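You operate a simulated robot arm through the tools that you are given. There is no shell and no other tool.

You are at the controls of a simulated robot arm. One attempt, no reset.

Task
Roll the raw dough even on the board, then plate it.
Fine: the slab from the green disc; the roller goes back in its stand. Set down upright: roller.

Only the result counts: the job must be done as asked and must still hold three seconds after the hand-in. Knocking over, shifting, dropping, spilling or breaking anything else fails it.

Robot
A 6-joint arm with a two-finger gripper, fixed in place. Base frame: the origin is on the floor under the middle of its stand, x ahead of it, y to its left, z up. Lengths are in cm, angles in degrees, forces in N, time in s.
It reaches about 157.2 cm from its shoulder. Its first joint turns from -166.0 to 166.0 degrees. Payload 2.45 kg.
The tool frame sits at the grasp point between the pads (the TCP): z along the fingers, y along the line on which they close. The tips reach 2 cm beyond it. The gripper opens to 14 cm; its body begins 16.8 cm behind the TCP.
Orientation is that of the tool frame in the base frame, as [roll, pitch, yaw] about the fixed x, y, z axes, in that order (R = Rz(yaw) Ry(pitch) Rx(roll)). With the fingers straight down and closing along the base's y, the tool's x points along the base's -x, its y along +y and its z along -z.

Tools
- The arm moves only by the tool send_rows. Its argument "targets" is one flat list of numbers, 7 for each row, row after row: the shift along the tool's x, y, z in units of 50 mm (1.0 is 50 mm), then the turn, a rotation vector about the tool's x, y, z in units of 4 degrees (1.0 is 4 degrees), then the gripper command, from -1 (shut) to 1 (fully open), values between in proportion. In form: [tx, ty, tz, rx, ry, rz, jaw, tx, ty, tz, rx, ry, rz, jaw, ...]. A call has 1 to 20 rows; each row shifts and turns the commanded pose from where the row before left it, along the tool's axes as they then stand. A call with a number of a shift or a turn outside -1 to 1 is refused whole. A row lasts 0.2 s, in which the tool goes at most 5 cm and 8.6 degrees; a call with a longer step from one row to the next is refused whole, and so is a gripper value outside its range. Where a pose cannot be reached the arm comes as near as it can. A force on the tool above 50 N (or 10 N above the force at the start of the call, whichever is more), or a blocked arm, ends the call early, and 0.2 s more pass. Each finger travels about 4.5 cm/s and halts on what it meets, pressing with about 34 N; the grip force reading is that of the motor and also rises with nothing between the fingers. The clock runs only during rows and for 0.2 s after the last one: add rows that do not move to give the fingers time. The reply holds the time, the measured pose of the TCP, the force on the tool along the base axes, the opening and the grip force, in the units named above and with some noise, with the torque about the TCP (base axes, N m) and any sound that the robot's microphone picked up, and new pictures: "views" is both (left out), scene, wrist or none.
- Cameras (640 x 400 px; columns grow to the right, rows downward): "scene" is fixed at [39.91, -65.13, 142.46]; the picture's right is [0.83, -0.56, 0.00], its down [-0.25, -0.37, -0.89] and it looks along [0.50, 0.74, -0.45] (base axes); focal length 309 px, centre (320, 200). "wrist" rides on the gripper at [7.8, 1.1, -20.9] in the tool frame; the picture's right is [-0.14, 0.99, 0.00], its down [-0.92, -0.13, -0.37] and it looks along [-0.37, -0.05, 0.93] (tool axes); focal length 280 px, centre (320, 200). There is no depth. A picture from a camera that has moved, and an enlarged one, comes with that camera's place and axes in the base frame and with its lens.
- enlarge(camera, box): a new picture of the part [left, top, right, bottom] of that camera's present view, enlarged. It takes no simulated time.
- finish_job(): hands the job in; it is judged then, once.

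Places have to be worked out from the pictures, the camera data and where the tool is seen. Open the gripper and draw the arm clear of the work before you hand the job in, unless the task says otherwise.

The tools are called after "Emit:" as name(argument=value, ...) on one line, values as JSON. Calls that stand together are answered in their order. send_rows: Moves the arm, as the interface text tells. Its arguments: {"type":"object","properties":{"targets":{"type":"array"},"views":{"type":"string","enum":["both","scene","wrist","none"]}},"required":["targets"]} The other tools are called the same way: enlarge (camera, box) takes an enlarged picture of a part of a camera's view; finish_job () hands the job in.

At the start:

```text
time_s: 0.0
tcp_pos: [63.43, 10.37, 119.13]
tool_rot: [180.0, 0.0, 180.0]
force: [-0.3, -0.1, -0.2]
ft_torque: [0.0, -0.01, 0.0]
opening: 14.02
gripper_force: 0.0
```

scene: 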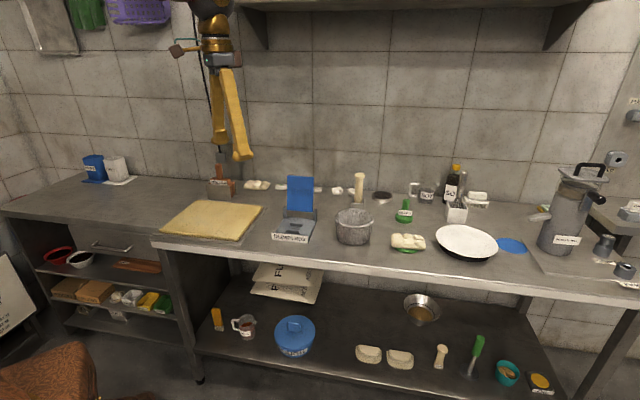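
wrist: 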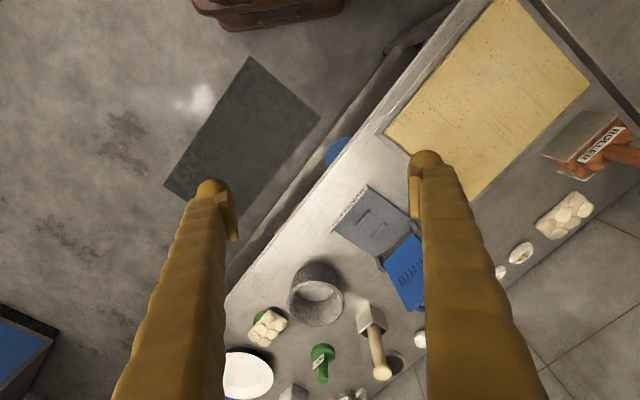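

I'll look closely at the scene first: the board on the left, the roller stand, the green disc with lumpy dough, and the plate.

Emit:
enlarge(camera="scene", box=[150, 140, 350, 265])

Emit:
enlarge(camera="scene", box=[330, 150, 530, 275])

Emit:
enlarge(camera="wrist", box=[380, 0, 640, 320])

Emit:
enlarge(camera="wrist", box=[210, 240, 450, 400])

```text
3.20 times, centred on (250, 202) of scene
camera zoom: at [39.91, -65.13, 142.46], right [0.83, -0.56, 0.0], down [-0.25, -0.37, -0.89], along [0.5, 0.74, -0.45], focal length 990 px, centre (544, 192)
```

zoom: 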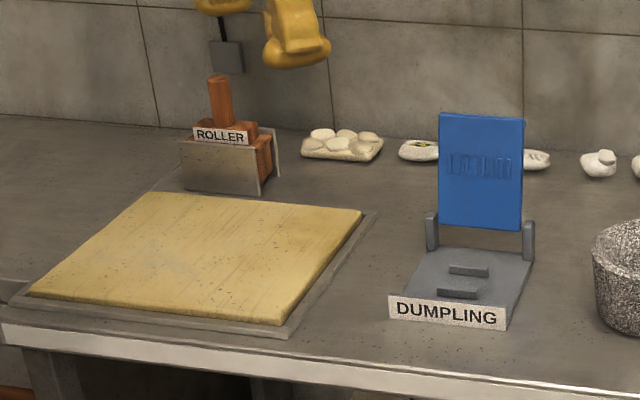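

```text
3.20 times, centred on (430, 212) of scene
camera zoom: at [39.91, -65.13, 142.46], right [0.83, -0.56, 0.0], down [-0.25, -0.37, -0.89], along [0.5, 0.74, -0.45], focal length 990 px, centre (-32, 160)
```

zoom: 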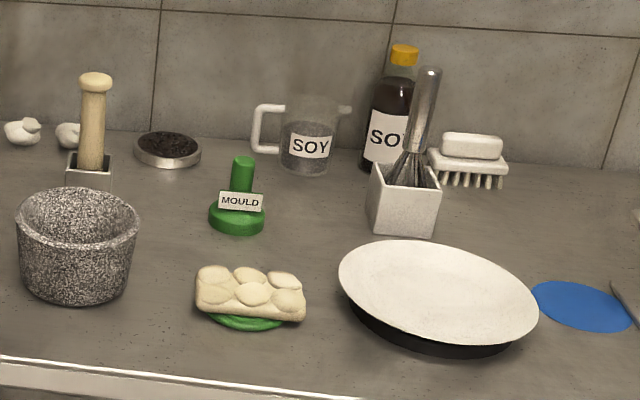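

```text
1.25 times, centred on (510, 160) of wrist
camera zoom: at [55.55, 11.43, 140.08], right [0.14, 0.99, 0.0], down [0.92, -0.13, 0.37], along [0.37, -0.05, -0.93], focal length 350 px, centre (82, 250)
```

zoom: 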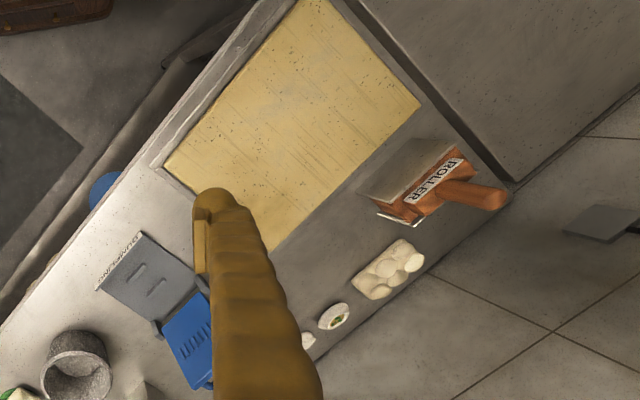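

```text
2.50 times, centred on (330, 320) of wrist
camera zoom: at [55.55, 11.43, 140.08], right [0.14, 0.99, 0.0], down [0.92, -0.13, 0.37], along [0.37, -0.05, -0.93], focal length 701 px, centre (295, -100)
```

zoom: 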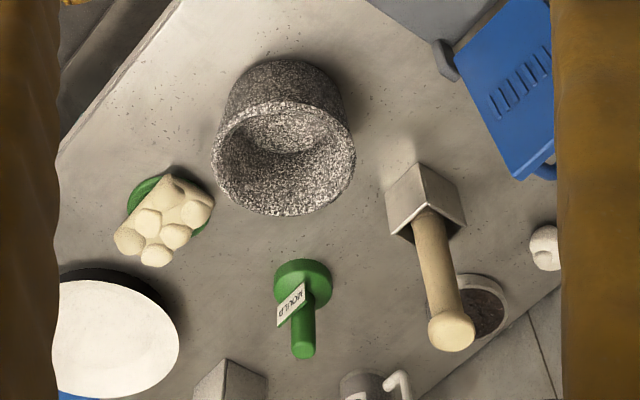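

The dough (lumpy slab on the green disc) is near x≈111, y≈-11, z≈84 by triangulating both views; the table is turned about 45° to the base. I'll move the wrist camera above it at safe height to look down.

Emit:
send_rows(targets=[-0.81, -0.45, 0.2, 0, 0, 0, 1, -0.81, -0.45, 0.2, 0, 0, 0, 1, -0.81, -0.45, 0.2, 0, 0, 0, 1, -0.81, -0.45, 0.2, 0, 0, 0, 1, -0.81, -0.45, 0.2, 0, 0, 0, 1, -0.81, -0.45, 0.2, 0, 0, 0, 1, -0.81, -0.45, 0.2, 0, 0, 0, 1, -0.81, -0.45, 0.2, 0, 0, 0, 1, -0.81, -0.45, 0.2, 0, 0, 0, 1, 0, 0, 0, 0, 0, 0, 1], views="both")

```text
time_s: 2.2
tcp_pos: [99.79, -9.82, 110.07]
tool_rot: [180.0, 0.0, -180.0]
force: [0.2, 0.5, 0.1]
ft_torque: [0.03, -0.04, -0.01]
opening: 13.99
gripper_force: 0.1
camera wrist: at [91.92, -8.73, 131.12], right [0.14, 0.99, 0.0], down [0.92, -0.13, 0.37], along [0.37, -0.05, -0.93], focal length 280 px, centre (320, 200)
```

scene: 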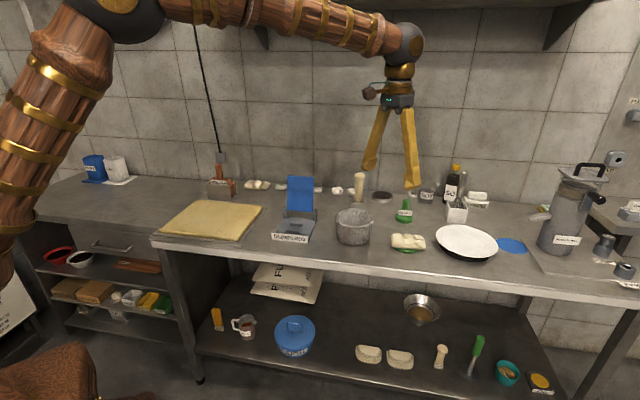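
wrist: 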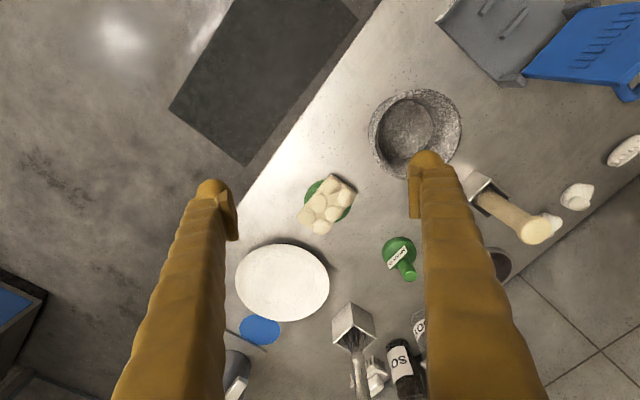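

Emit:
enlarge(camera="wrist", box=[230, 150, 430, 350])

Emit:
enlarge(camera="scene", box=[380, 220, 440, 260])

Emit:
enlarge(camera="scene", box=[190, 155, 280, 211])

```text
2.00 times, centred on (330, 250) of wrist
camera zoom: at [91.92, -8.73, 131.12], right [0.14, 0.99, 0.0], down [0.92, -0.13, 0.37], along [0.37, -0.05, -0.93], focal length 561 px, centre (300, 100)
```

zoom: 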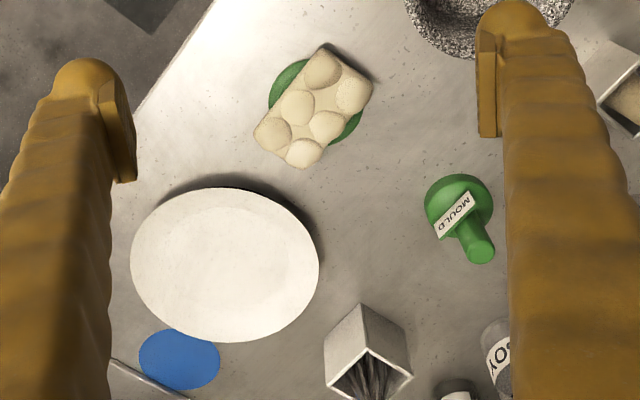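

```text
10.00 times, centred on (410, 240) of scene
camera zoom: at [39.91, -65.13, 142.46], right [0.83, -0.56, 0.0], down [-0.25, -0.37, -0.89], along [0.5, 0.74, -0.45], focal length 3092 px, centre (-580, -200)
```

zoom: 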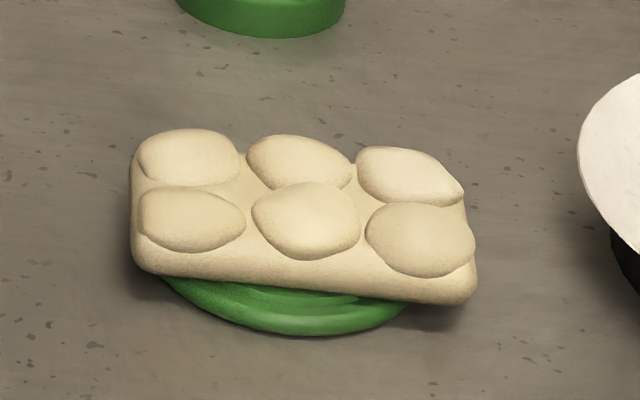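

```text
7.11 times, centred on (235, 183) of scene
camera zoom: at [39.91, -65.13, 142.46], right [0.83, -0.56, 0.0], down [-0.25, -0.37, -0.89], along [0.5, 0.74, -0.45], focal length 2199 px, centre (924, 321)
```

zoom: 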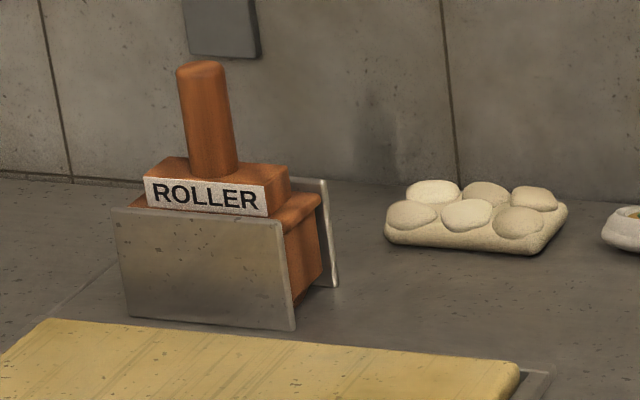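

The dough slab measures about 10.3 × 6 cm, centred near [111.5, -10.1], with its long axis along the table (≈ -45°), and the table top is near z≈81.6. I'll turn the tool by 45° so the fingers close across the short side, then move above the slab at z≈100.

Emit:
send_rows(targets=[0, 0, 0, 0, 0, 0.9375, 1, 0, 0, 0, 0, 0, 0.9375, 1, 0, 0, 0, 0, 0, 0.9375, 1, 0, 0, 0, 0, 0, 0.9375, 1, 0, 0, 0, 0, 0, 0.9375, 1, 0, 0, 0, 0, 0, 0.9375, 1, 0, 0, 0, 0, 0, 0.9375, 1, 0, 0, 0, 0, 0, 0.9375, 1, 0, 0, 0, 0, 0, 0.9375, 1, 0, 0, 0, 0, 0, 0.9375, 1, 0, 0, 0, 0, 0, 0.9375, 1, 0, 0, 0, 0, 0, 0.9375, 1, -0.424, 0.403, 0.5, 0, 0, 0, 1, -0.424, 0.403, 0.5, 0, 0, 0, 1, -0.424, 0.403, 0.5, 0, 0, 0, 1, -0.424, 0.403, 0.5, 0, 0, 0, 1, 0, 0, 0, 0, 0, 0, 1], views="both")

```text
time_s: 5.8
tcp_pos: [111.36, -10.25, 100.11]
tool_rot: [179.9, 0.0, 135.0]
force: [-0.1, -0.2, 0.4]
ft_torque: [0.0, 0.0, 0.0]
opening: 14.01
gripper_force: 0.1
camera wrist: at [106.56, -3.99, 121.0], right [0.8, 0.6, 0.0], down [0.56, -0.74, 0.37], along [0.22, -0.29, -0.93], focal length 280 px, centre (320, 200)
```

scene: 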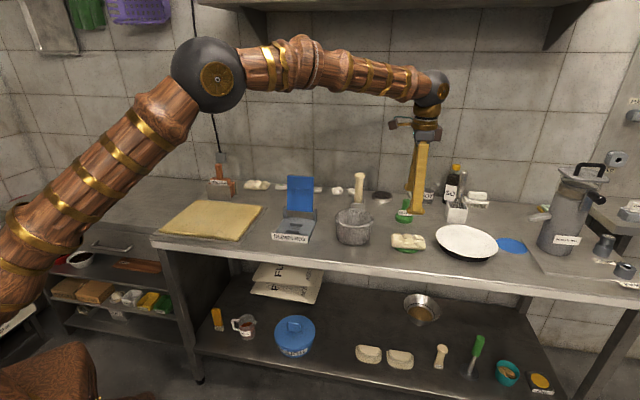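
wrist: 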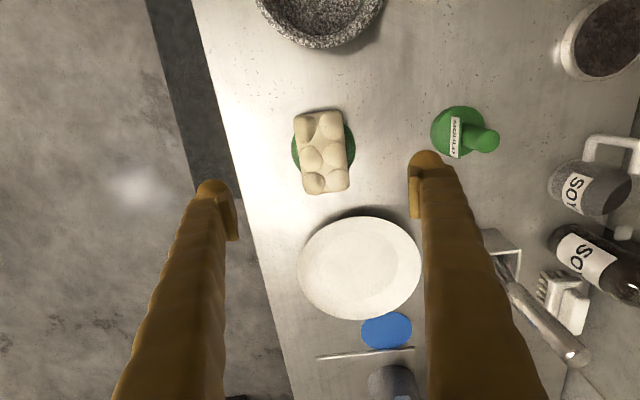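

Emit:
enlarge(camera="wrist", box=[270, 90, 370, 210])

Emit:
enlarge(camera="wrist", box=[280, 200, 440, 330])

```text
3.33 times, centred on (320, 150) of wrist
camera zoom: at [106.56, -3.99, 121.0], right [0.8, 0.6, 0.0], down [0.56, -0.74, 0.37], along [0.22, -0.29, -0.93], focal length 935 px, centre (320, 367)
```

zoom: 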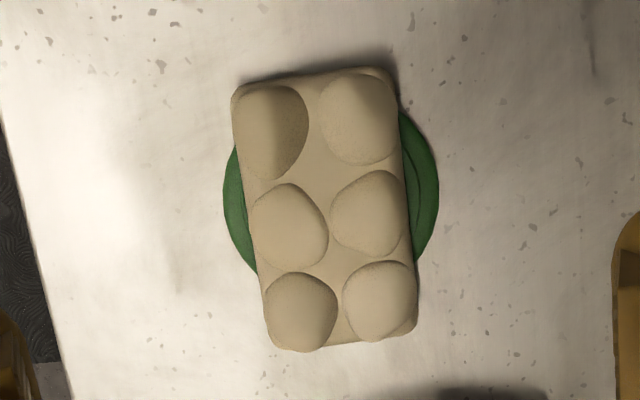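

```text
3.08 times, centred on (360, 265) of wrist
camera zoom: at [106.56, -3.99, 121.0], right [0.8, 0.6, 0.0], down [0.56, -0.74, 0.37], along [0.22, -0.29, -0.93], focal length 863 px, centre (197, 0)
```

zoom: 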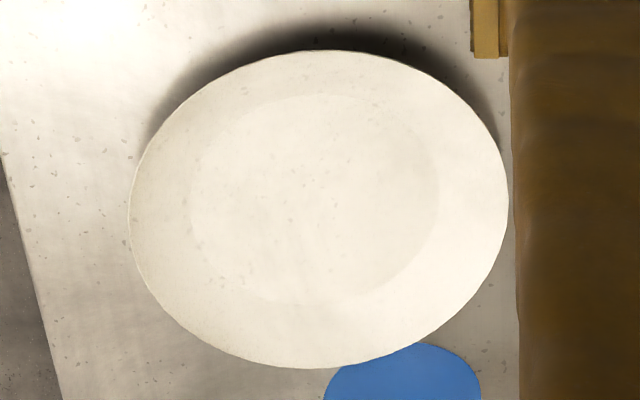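

Refined slab centre ≈ [111.8, -10.25], slab bottom ≈ 83, lumps to ≈ 86. I descend to z≈88 over it with fingers open and check the height against the scene view.

Emit:
send_rows(targets=[-0.0155, 0.0155, 0.6, 0, 0, 0, 1, -0.0155, 0.0155, 0.6, 0, 0, 0, 1, -0.0155, 0.0155, 0.6, 0, 0, 0, 1, -0.0155, 0.0155, 0.6, 0, 0, 0, 1, 0, 0, 0, 0, 0, 0, 1], views="both")

Emit:
enlarge(camera="scene", box=[370, 200, 450, 260])

Emit:
enlarge(camera="wrist", box=[190, 50, 450, 230])

```text
time_s: 7.0
tcp_pos: [111.93, -10.15, 88.17]
tool_rot: [179.9, 0.0, 134.9]
force: [0.5, 0.4, -0.1]
ft_torque: [0.0, 0.0, 0.03]
opening: 14.01
gripper_force: 0.1
camera wrist: at [107.09, -3.88, 109.17], right [0.8, 0.6, 0.0], down [0.56, -0.74, 0.37], along [0.22, -0.29, -0.93], focal length 280 px, centre (320, 200)
```

scene: 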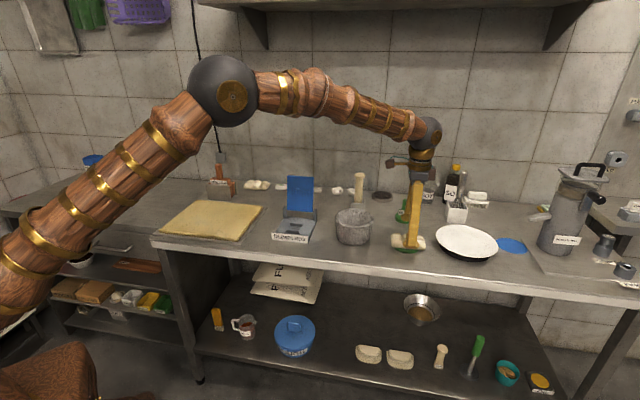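
wrist: 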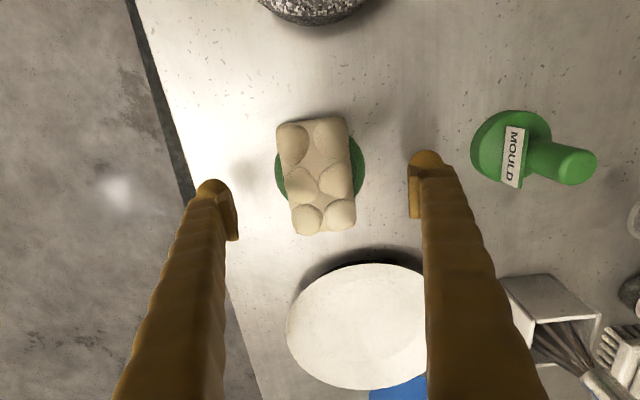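

```text
6.67 times, centred on (410, 230) of scene
camera zoom: at [39.91, -65.13, 142.46], right [0.83, -0.56, 0.0], down [-0.25, -0.37, -0.89], along [0.5, 0.74, -0.45], focal length 2061 px, centre (-280, 0)
```

zoom: 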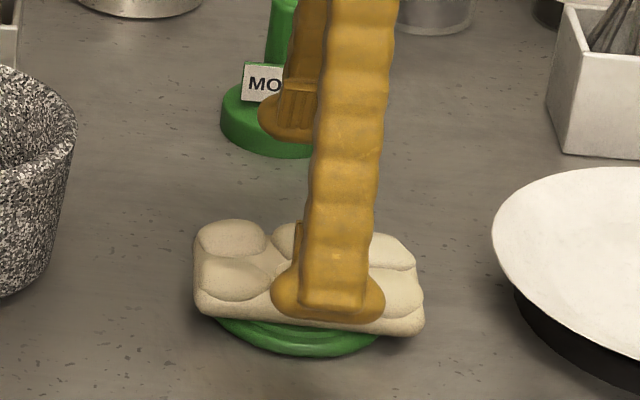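

```text
2.22 times, centred on (320, 140) of wrist
camera zoom: at [107.09, -3.88, 109.17], right [0.8, 0.6, 0.0], down [0.56, -0.74, 0.37], along [0.22, -0.29, -0.93], focal length 623 px, centre (320, 333)
```

zoom: 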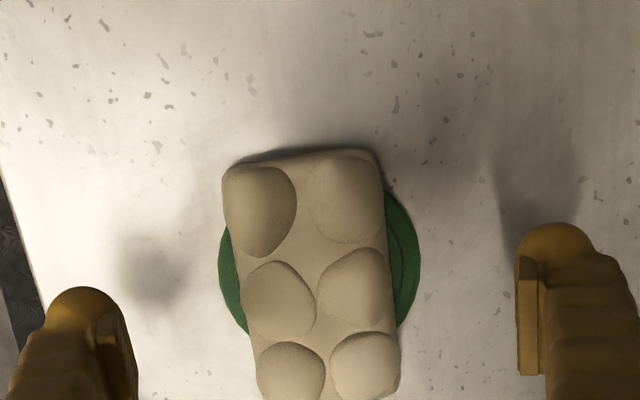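

Tip height in the scene matches the reading (86.2), so calibration is good. I lower to TCP z≈85.4 (tips ≈83.4, just above the disc) and close gently toward about 5.6 cm.

Emit:
send_rows(targets=[0.03, 0, 0.28, 0, 0, 0, 1, 0.03, 0, 0.28, 0, 0, 0, 1, 0, 0, 0, 0, 0, 0, 0.4, 0, 0, 0, 0, 0, 0, -0.05, 0, 0, 0, 0, 0, 0, -0.1, 0, 0, 0, 0, 0, 0, -0.15, 0, 0, 0, 0, 0, 0, -0.2, 0, 0, 0, 0, 0, 0, -0.2, 0, 0, 0, 0, 0, 0, -0.2], views="both")

Emit:
enlarge(camera="scene", box=[370, 200, 450, 260])

Emit:
enlarge(camera="wrist", box=[190, 90, 450, 270])

```text
time_s: 9.0
tcp_pos: [111.84, -10.01, 85.45]
tool_rot: [-180.0, 0.0, 134.9]
force: [-0.2, -0.4, 0.5]
ft_torque: [-0.02, -0.01, -0.02]
opening: 6.26
gripper_force: 34.1
camera wrist: at [107.02, -3.69, 106.32], right [0.8, 0.6, 0.0], down [0.56, -0.74, 0.37], along [0.22, -0.29, -0.93], focal length 280 px, centre (320, 200)
```

scene: 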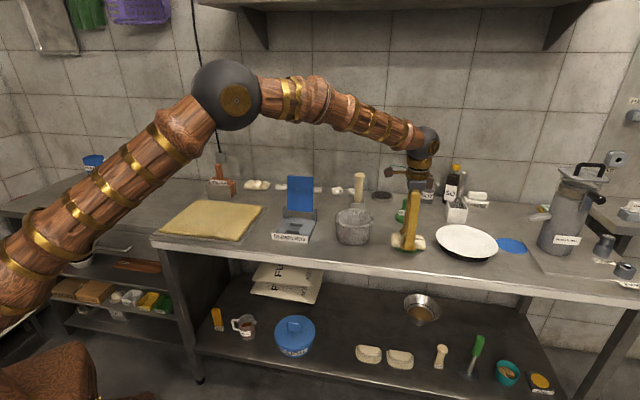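
wrist: 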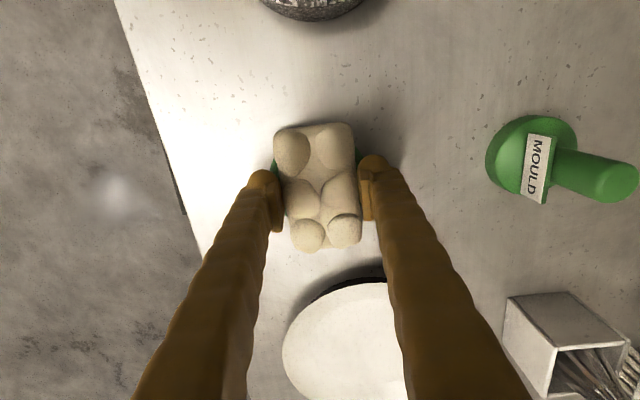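

```text
6.67 times, centred on (410, 230) of scene
camera zoom: at [39.91, -65.13, 142.46], right [0.83, -0.56, 0.0], down [-0.25, -0.37, -0.89], along [0.5, 0.74, -0.45], focal length 2061 px, centre (-280, 0)
```

zoom: 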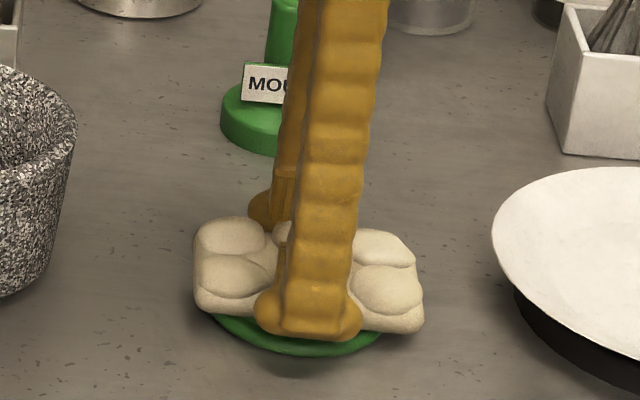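

```text
2.22 times, centred on (320, 180) of wrist
camera zoom: at [107.02, -3.69, 106.32], right [0.8, 0.6, 0.0], down [0.56, -0.74, 0.37], along [0.22, -0.29, -0.93], focal length 623 px, centre (320, 244)
```

zoom: 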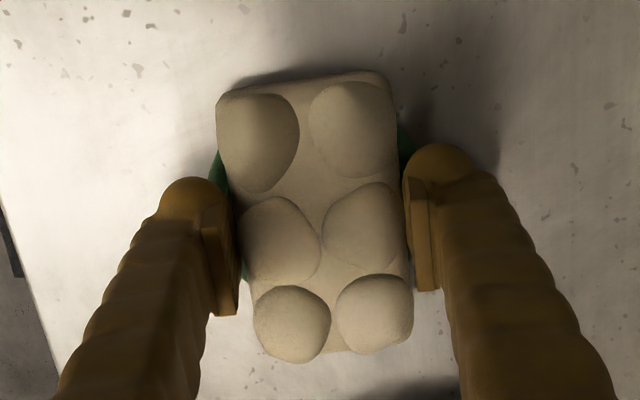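

The slab is gripped at 6.26 cm opening with 34 N. I lift a few cm straight up and check that the green disc stays behind.

Emit:
send_rows(targets=[0, 0, 0, 0, 0, 0, -0.3, 0, 0, -0.2, 0, 0, 0, -0.3, 0, 0, -0.3, 0, 0, 0, -0.3, 0, 0, -0.4, 0, 0, 0, -0.3, 0, 0, -0.4, 0, 0, 0, -0.3, 0, 0, 0, 0, 0, 0, -0.3], views="both")

Emit:
enlarge(camera="scene", box=[370, 200, 450, 260])

```text
time_s: 10.4
tcp_pos: [111.85, -9.79, 91.82]
tool_rot: [179.9, 0.0, 135.0]
force: [0.0, 0.0, -1.7]
ft_torque: [0.02, 0.02, -0.01]
opening: 6.27
gripper_force: 33.9
camera wrist: at [106.99, -3.59, 112.82], right [0.8, 0.6, 0.0], down [0.56, -0.74, 0.37], along [0.22, -0.29, -0.93], focal length 280 px, centre (320, 200)
```

scene: 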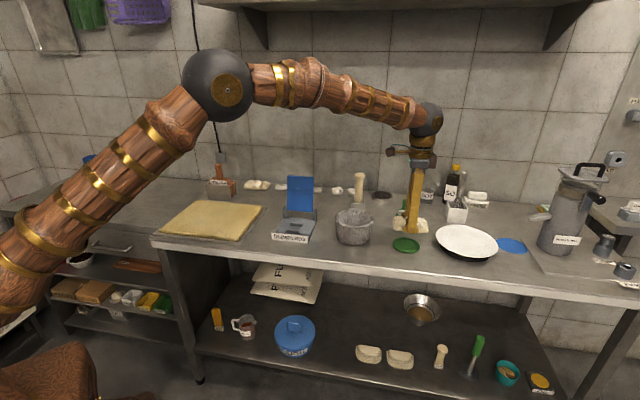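
wrist: 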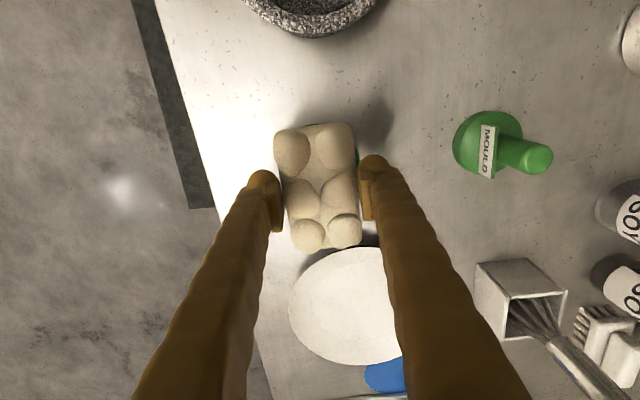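

```text
6.67 times, centred on (410, 230) of scene
camera zoom: at [39.91, -65.13, 142.46], right [0.83, -0.56, 0.0], down [-0.25, -0.37, -0.89], along [0.5, 0.74, -0.45], focal length 2061 px, centre (-280, 0)
```

zoom: 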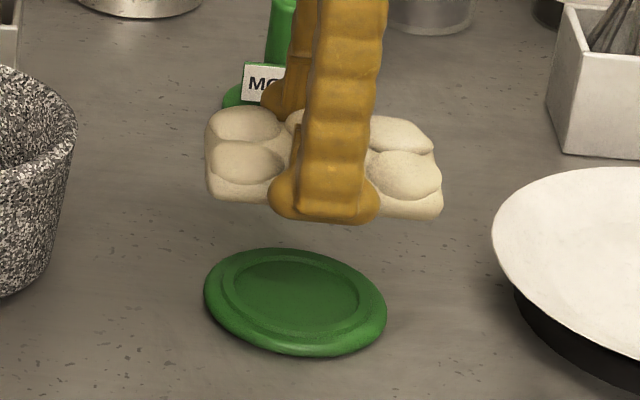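

The slab is up and the disc stayed. I raise to z≈115 and carry it along the table to above the board centre (≈[63.5, 41]).

Emit:
send_rows(targets=[0, 0, -0.5, 0, 0, 0, -0.3, 0, 0, -0.9, 0, 0, 0, -0.3, 0, 0, -0.9, 0, 0, 0, -0.3, 0, 0, -0.9, 0, 0, 0, -0.3, 0, 0, -0.9, 0, 0, 0, -0.3, 0, 0, -0.5, 0, 0, 0, -0.3, 0.5, 0, 0, 0, 0, 0, -0.3], views="none")

Emit:
send_rows(targets=[0.6, 0.023, 0, 0, 0, 0, -0.3, 0.935, 0.023, 0, 0, 0, 0, -0.3, 0.935, 0.023, 0, 0, 0, 0, -0.3, 0.935, 0.023, 0, 0, 0, 0, -0.3, 0.935, 0.023, 0, 0, 0, 0, -0.3, 0.935, 0.023, 0, 0, 0, 0, -0.3, 0.935, 0.023, 0, 0, 0, 0, -0.3, 0.935, 0.023, 0, 0, 0, 0, -0.3, 0.935, 0.023, 0, 0, 0, 0, -0.3, 0.935, 0.023, 0, 0, 0, 0, -0.3, 0.935, 0.023, 0, 0, 0, 0, -0.3, 0.935, 0.023, 0, 0, 0, 0, -0.3, 0.935, 0.023, 0, 0, 0, 0, -0.3, 0.935, 0.023, 0, 0, 0, 0, -0.3, 0.8, 0.02, 0, 0, 0, 0, -0.3, 0.4, 0.0, 0, 0, 0, 0, -0.3, 0, 0, 0, 0, 0, 0, -0.3], views="both")

```text
time_s: 12.0
tcp_pos: [110.11, -8.18, 114.78]
tool_rot: [180.0, 0.0, 134.9]
force: [1.0, 0.1, -1.9]
ft_torque: [0.03, 0.04, 0.02]
opening: 6.28
gripper_force: 33.4
```

```text
time_s: 15.6
tcp_pos: [61.98, 41.95, 114.99]
tool_rot: [179.9, 0.0, 134.9]
force: [-0.4, -0.1, -1.6]
ft_torque: [-0.03, 0.01, 0.0]
opening: 6.3
gripper_force: 33.6
camera wrist: at [57.08, 48.37, 135.87], right [0.8, 0.6, 0.0], down [0.56, -0.74, 0.37], along [0.22, -0.29, -0.93], focal length 280 px, centre (320, 200)
```

scene: 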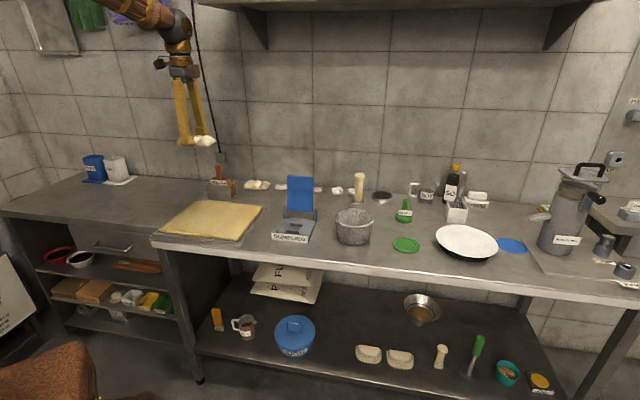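
wrist: 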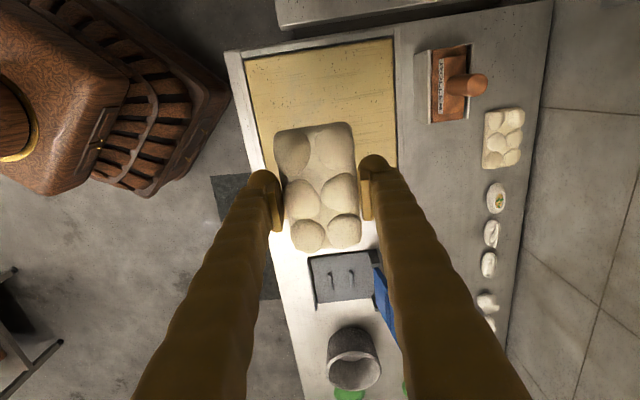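

Emit:
enlarge(camera="wrist", box=[220, 10, 420, 170])

Emit:
enlarge(camera="wrist", box=[390, 20, 540, 160])

```text
2.50 times, centred on (320, 90) of wrist
camera zoom: at [57.08, 48.37, 135.87], right [0.8, 0.6, 0.0], down [0.56, -0.74, 0.37], along [0.22, -0.29, -0.93], focal length 701 px, centre (320, 475)
```

zoom: 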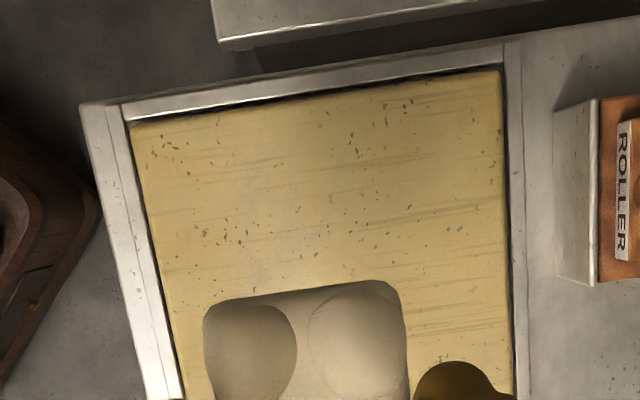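

```text
2.86 times, centred on (465, 90) of wrist
camera zoom: at [57.08, 48.37, 135.87], right [0.8, 0.6, 0.0], down [0.56, -0.74, 0.37], along [0.22, -0.29, -0.93], focal length 801 px, centre (-94, 514)
```

zoom: 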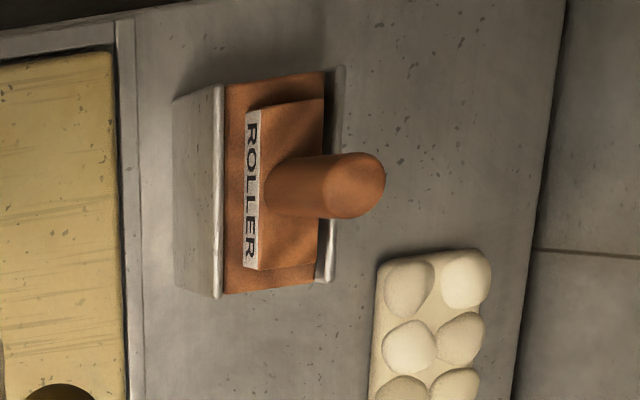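

The roller is a block with an upright cylindrical handle sitting in a slot between two plates; the board's top is near z≈83.2 with centre ≈[63.8, 42.7]. I shift slightly to the board centre and descend to z≈89.

Emit:
send_rows(targets=[-0.072, 0.178, 0.5, 0, 0, 0, -0.3, -0.072, 0.178, 0.9, 0, 0, 0, -0.3, 0, 0, 0.9, 0, 0, 0, -0.3, 0, 0, 0.9, 0, 0, 0, -0.3, 0, 0, 0.9, 0, 0, 0, -0.3, 0, 0, 0.7, 0, 0, 0, -0.3, 0, 0, 0.4, 0, 0, 0, -0.3, 0, 0, 0, 0, 0, 0, -0.3], views="both")

Emit:
enlarge(camera="scene", box=[150, 150, 290, 250])

```text
time_s: 17.4
tcp_pos: [63.76, 43.23, 88.83]
tool_rot: [180.0, 0.0, 134.9]
force: [0.0, -0.3, -2.1]
ft_torque: [0.01, -0.02, 0.02]
opening: 6.28
gripper_force: 34.2
camera wrist: at [58.89, 49.48, 109.9], right [0.8, 0.6, 0.0], down [0.56, -0.74, 0.37], along [0.22, -0.29, -0.93], focal length 280 px, centre (320, 200)
```

scene: 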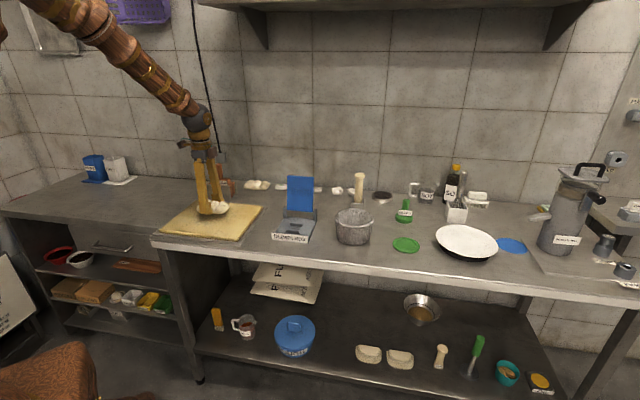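
wrist: 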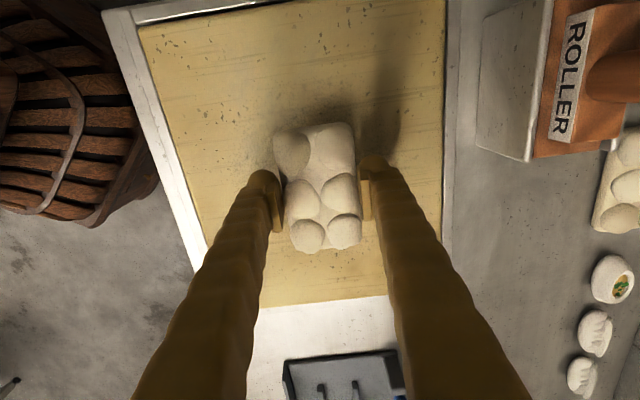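

```text
4.00 times, centred on (220, 200) of scene
camera zoom: at [39.91, -65.13, 142.46], right [0.83, -0.56, 0.0], down [-0.25, -0.37, -0.89], along [0.5, 0.74, -0.45], focal length 1237 px, centre (720, 200)
```

zoom: 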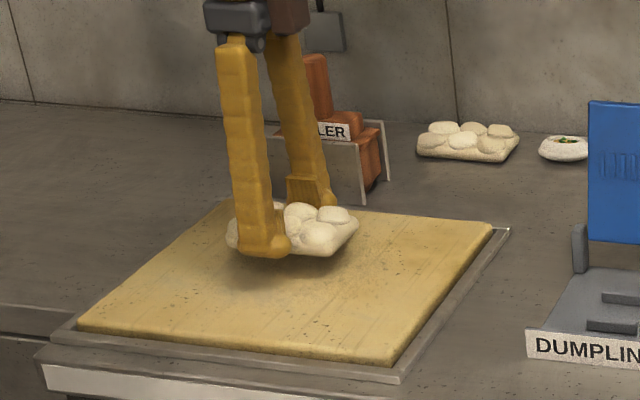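

It's about 3 cm over the board. I lower in small steps and watch the vertical force for contact.

Emit:
send_rows(targets=[0, 0, 0.25, 0, 0, 0, -0.3, 0, 0, 0.15, 0, 0, 0, -0.3, 0, 0, 0.1, 0, 0, 0, -0.3, 0, 0, 0, 0, 0, 0, -0.3], views="none")

Emit:
enlarge(camera="scene", box=[190, 190, 260, 230])

```text
time_s: 18.4
tcp_pos: [63.66, 43.17, 86.36]
tool_rot: [179.8, 0.0, 135.0]
force: [0.0, 0.0, 3.8]
ft_torque: [-0.06, 0.05, 0.06]
opening: 6.28
gripper_force: 34.1
```

```text
9.14 times, centred on (225, 210) of scene
camera zoom: at [39.91, -65.13, 142.46], right [0.83, -0.56, 0.0], down [-0.25, -0.37, -0.89], along [0.5, 0.74, -0.45], focal length 2827 px, centre (1189, 109)
```

zoom: 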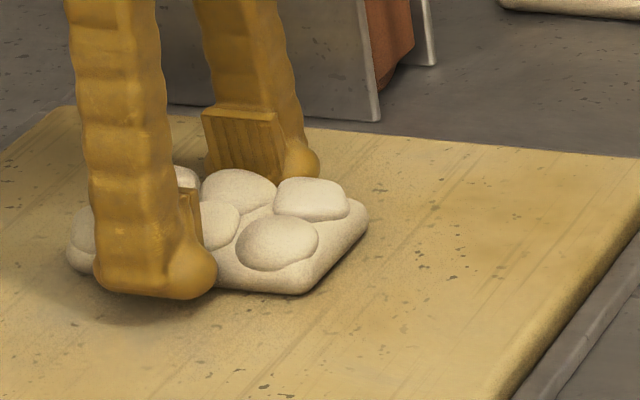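

Force rose to +3.8 N — the slab has touched the board. I release by opening, then rise.

Emit:
send_rows(targets=[0, 0, 0, 0, 0, 0, 0.0, 0, 0, 0, 0, 0, 0, 0.2, 0, 0, 0, 0, 0, 0, 0.5, 0, 0, 0, 0, 0, 0, 0.5, 0, 0, -0.4, 0, 0, 0, 0.5, 0, 0, -0.8, 0, 0, 0, 0.5, 0, 0, -0.9, 0, 0, 0, 0.5, 0, 0, -0.9, 0, 0, 0, 0.5, 0, 0, -0.9, 0, 0, 0, 0.5, 0, 0, -0.9, 0, 0, 0, 0.5, 0, 0, 0, 0, 0, 0, 0.5], views="both")

Emit:
enlarge(camera="scene", box=[150, 150, 290, 250])

Emit:
enlarge(camera="wrist", box=[220, 30, 420, 200])

```text
time_s: 20.8
tcp_pos: [63.51, 43.07, 110.59]
tool_rot: [180.0, 0.0, 135.0]
force: [0.1, -0.5, -0.5]
ft_torque: [0.0, -0.02, -0.01]
opening: 10.51
gripper_force: 0.0
camera wrist: at [58.62, 49.42, 131.61], right [0.8, 0.6, 0.0], down [0.56, -0.74, 0.37], along [0.22, -0.29, -0.93], focal length 280 px, centre (320, 200)
```

scene: 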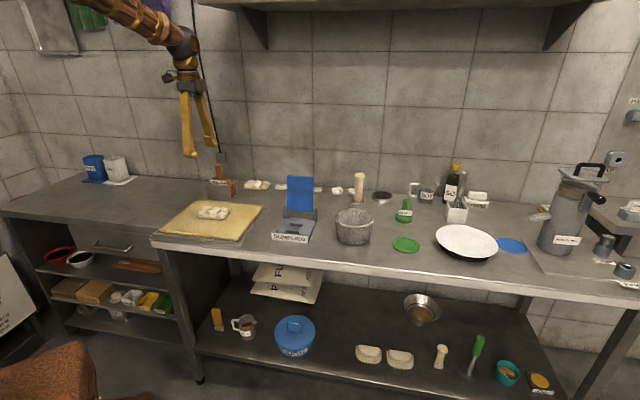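
wrist: 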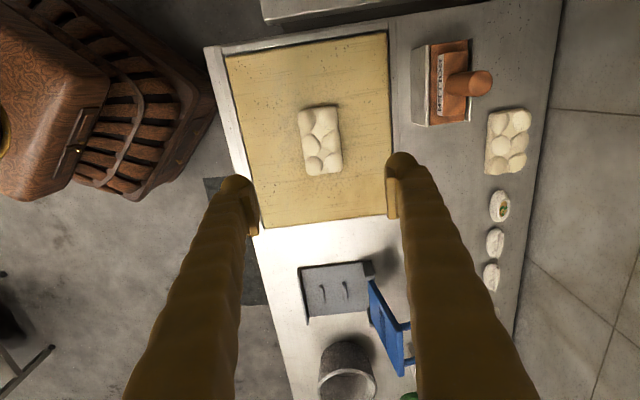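

```text
4.00 times, centred on (220, 200) of scene
camera zoom: at [39.91, -65.13, 142.46], right [0.83, -0.56, 0.0], down [-0.25, -0.37, -0.89], along [0.5, 0.74, -0.45], focal length 1237 px, centre (720, 200)
```

zoom: 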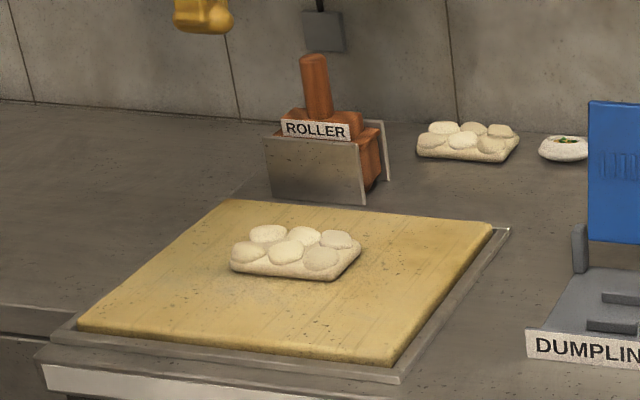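

```text
2.35 times, centred on (320, 115) of wrist
camera zoom: at [58.62, 49.42, 131.61], right [0.8, 0.6, 0.0], down [0.56, -0.74, 0.37], along [0.22, -0.29, -0.93], focal length 660 px, centre (320, 400)
```

zoom: 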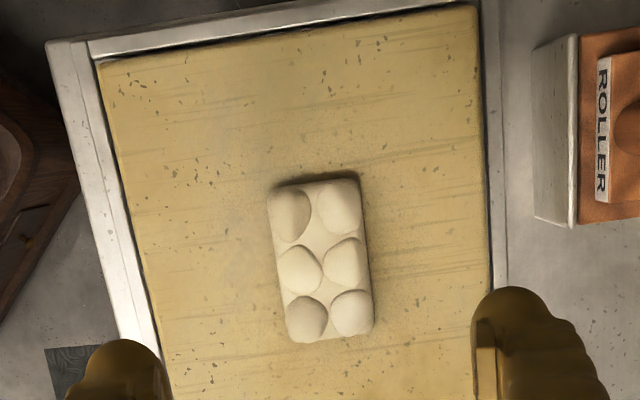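

The slab lies on the board. The roller handle's axis triangulates to ≈[73.5, 61.2] with its top at z≈96.4; I move above it to inspect closely.

Emit:
send_rows(targets=[0.15, 0.5, 0, 0, 0, 0, 0.3, 0.25, 0.86, 0, 0, 0, 0, 0.3, 0.25, 0.86, 0, 0, 0, 0, 0.3, 0.25, 0.86, 0, 0, 0, 0, 0.3, 0.25, 0.86, 0, 0, 0, 0, 0.3, 0, 0, 0.4, 0, 0, 0, 0.3, 0, 0, 0, 0, 0, 0, 0.3], views="both")

Emit:
enlarge(camera="wrist", box=[210, 50, 430, 220])

Emit:
enlarge(camera="scene", box=[190, 130, 260, 210])

```text
time_s: 22.4
tcp_pos: [73.68, 61.14, 108.23]
tool_rot: [179.9, 0.0, 135.0]
force: [0.8, -0.6, -0.1]
ft_torque: [-0.03, 0.0, -0.03]
opening: 9.1
gripper_force: 0.1
camera wrist: at [68.78, 67.41, 129.31], right [0.8, 0.6, 0.0], down [0.56, -0.74, 0.37], along [0.22, -0.29, -0.93], focal length 280 px, centre (320, 200)
```

scene: 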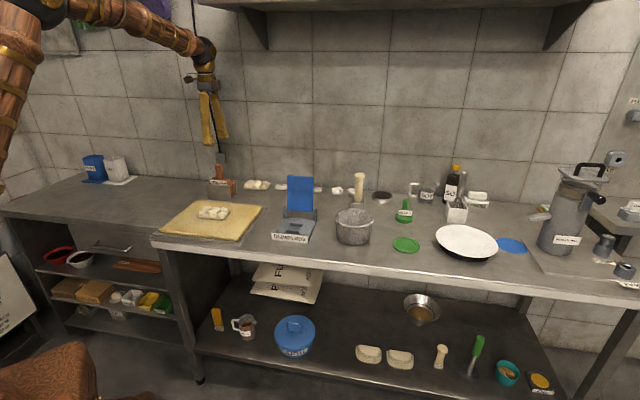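
wrist: 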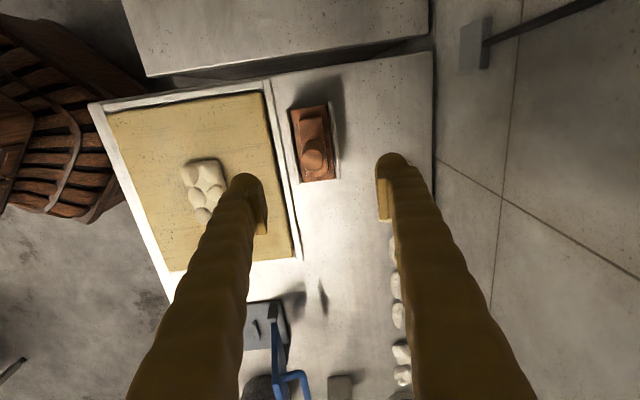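

```text
2.35 times, centred on (320, 135) of wrist
camera zoom: at [68.78, 67.41, 129.31], right [0.8, 0.6, 0.0], down [0.56, -0.74, 0.37], along [0.22, -0.29, -0.93], focal length 660 px, centre (320, 353)
```

zoom: 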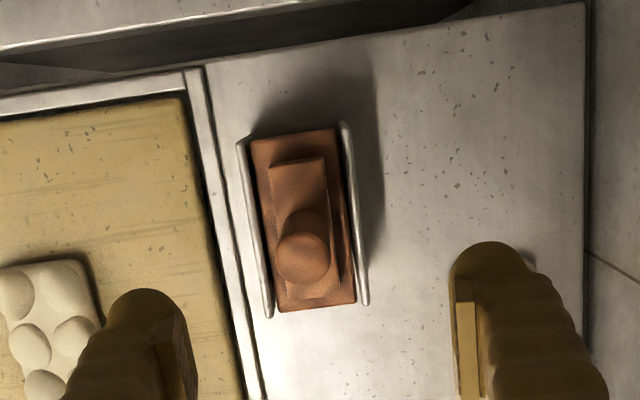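

```text
5.00 times, centred on (225, 170) of scene
camera zoom: at [39.91, -65.13, 142.46], right [0.83, -0.56, 0.0], down [-0.25, -0.37, -0.89], along [0.5, 0.74, -0.45], focal length 1546 px, centre (795, 350)
```

zoom: 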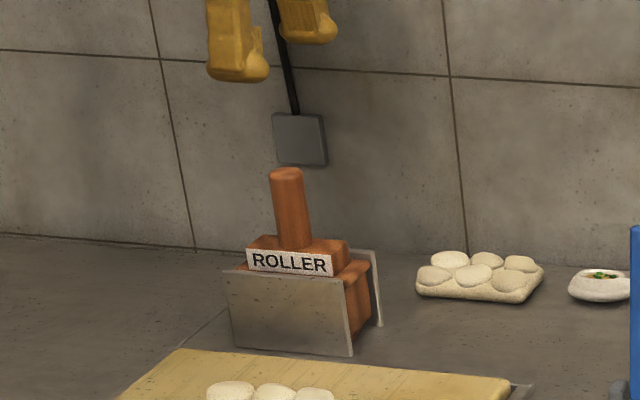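

The roller block is ≈10.9 × 5.2 cm, centred ≈[72.9, 60.6], same orientation as the slab; handle spans z≈91.2–97.2. I align and descend to TCP z≈94.2 with the fingers open around the handle.

Emit:
send_rows(targets=[0.034, -0.186, 0, 0, 0, 0, 0.3, 0, 0, 0.6, 0, 0, 0, 0.3, 0, 0, 0.8, 0, 0, 0, 0.3, 0, 0, 0.8, 0, 0, 0, 0.3, 0, 0, 0.6, 0, 0, 0, 0.3, 0, 0, 0, 0, 0, 0, 0.3], views="both")

Emit:
enlarge(camera="wrist", box=[210, 80, 430, 260])

Emit:
enlarge(camera="scene", box=[190, 130, 260, 210])

```text
time_s: 23.8
tcp_pos: [72.72, 60.46, 94.34]
tool_rot: [179.8, 0.0, 135.0]
force: [0.0, 0.4, -0.6]
ft_torque: [-0.02, 0.02, 0.0]
opening: 9.09
gripper_force: 0.0
camera wrist: at [67.91, 66.75, 115.31], right [0.8, 0.6, 0.0], down [0.56, -0.74, 0.37], along [0.22, -0.29, -0.93], focal length 280 px, centre (320, 200)
```

scene: 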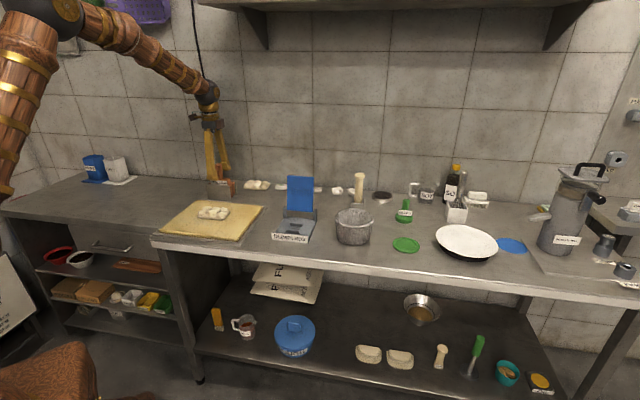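
wrist: 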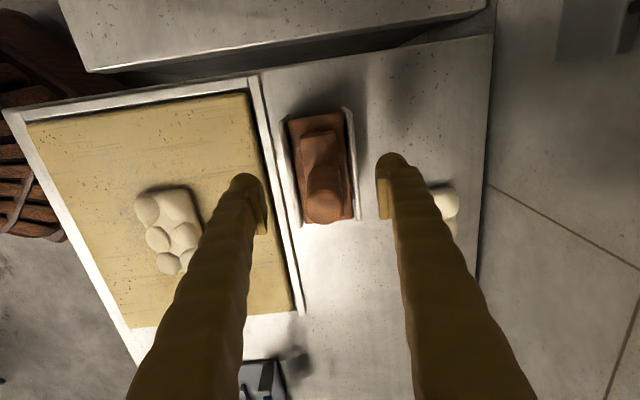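

```text
2.22 times, centred on (320, 170) of wrist
camera zoom: at [67.91, 66.75, 115.31], right [0.8, 0.6, 0.0], down [0.56, -0.74, 0.37], along [0.22, -0.29, -0.93], focal length 623 px, centre (320, 267)
```

zoom: 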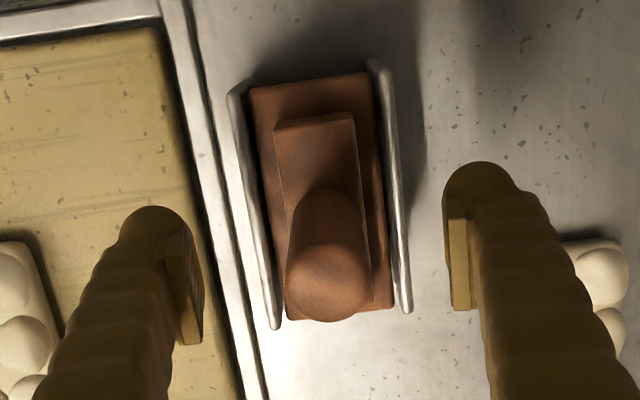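

```text
5.00 times, centred on (225, 170) of scene
camera zoom: at [39.91, -65.13, 142.46], right [0.83, -0.56, 0.0], down [-0.25, -0.37, -0.89], along [0.5, 0.74, -0.45], focal length 1546 px, centre (795, 350)
```

zoom: 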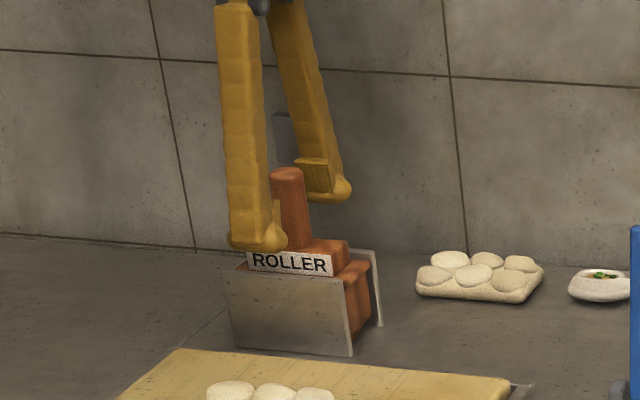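

The handle is centred within ~0.3 cm between the pads, tips ~1 cm above the label block. I fine-adjust, lower 0.4 cm and close on the handle.

Emit:
send_rows(targets=[0.04, 0.05, 0.08, 0, 0, 0, 0.3, 0, 0, 0, 0, 0, 0, 0, 0, 0, 0, 0, 0, 0, -0.3, 0, 0, 0, 0, 0, 0, -0.6, 0, 0, 0, 0, 0, 0, -0.8, 0, 0, 0, 0, 0, 0, -1, 0, 0, 0, 0, 0, 0, -1, 0, 0, 0, 0, 0, 0, -1, 0, 0, 0, 0, 0, 0, -1], views="both")

Emit:
enlarge(camera="wrist", box=[210, 80, 430, 260])

Emit:
enlarge(camera="scene", box=[190, 130, 260, 210])

```text
time_s: 25.8
tcp_pos: [72.82, 60.84, 93.96]
tool_rot: [179.9, 0.1, 135.1]
force: [0.2, 0.1, 0.2]
ft_torque: [-0.04, 0.03, 0.02]
opening: 2.66
gripper_force: 34.1
camera wrist: at [67.92, 67.15, 114.95], right [0.8, 0.6, 0.0], down [0.56, -0.74, 0.37], along [0.22, -0.29, -0.93], focal length 280 px, centre (320, 200)
```

scene: 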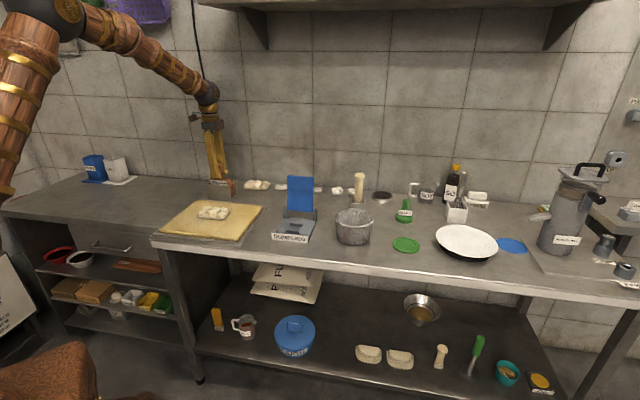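
wrist: 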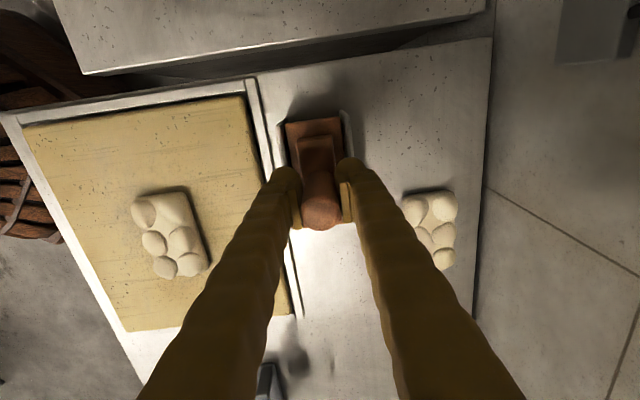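

```text
2.22 times, centred on (320, 170) of wrist
camera zoom: at [67.92, 67.15, 114.95], right [0.8, 0.6, 0.0], down [0.56, -0.74, 0.37], along [0.22, -0.29, -0.93], focal length 623 px, centre (320, 267)
```

zoom: 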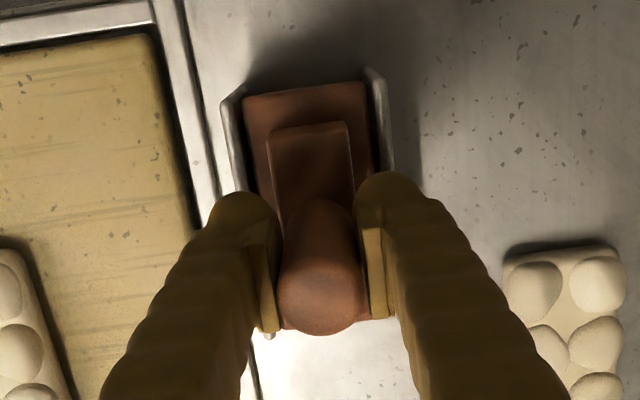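

```text
5.00 times, centred on (225, 170) of scene
camera zoom: at [39.91, -65.13, 142.46], right [0.83, -0.56, 0.0], down [-0.25, -0.37, -0.89], along [0.5, 0.74, -0.45], focal length 1546 px, centre (795, 350)
```

zoom: 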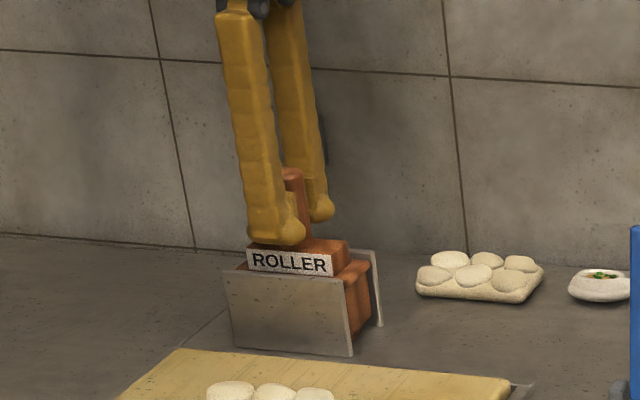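

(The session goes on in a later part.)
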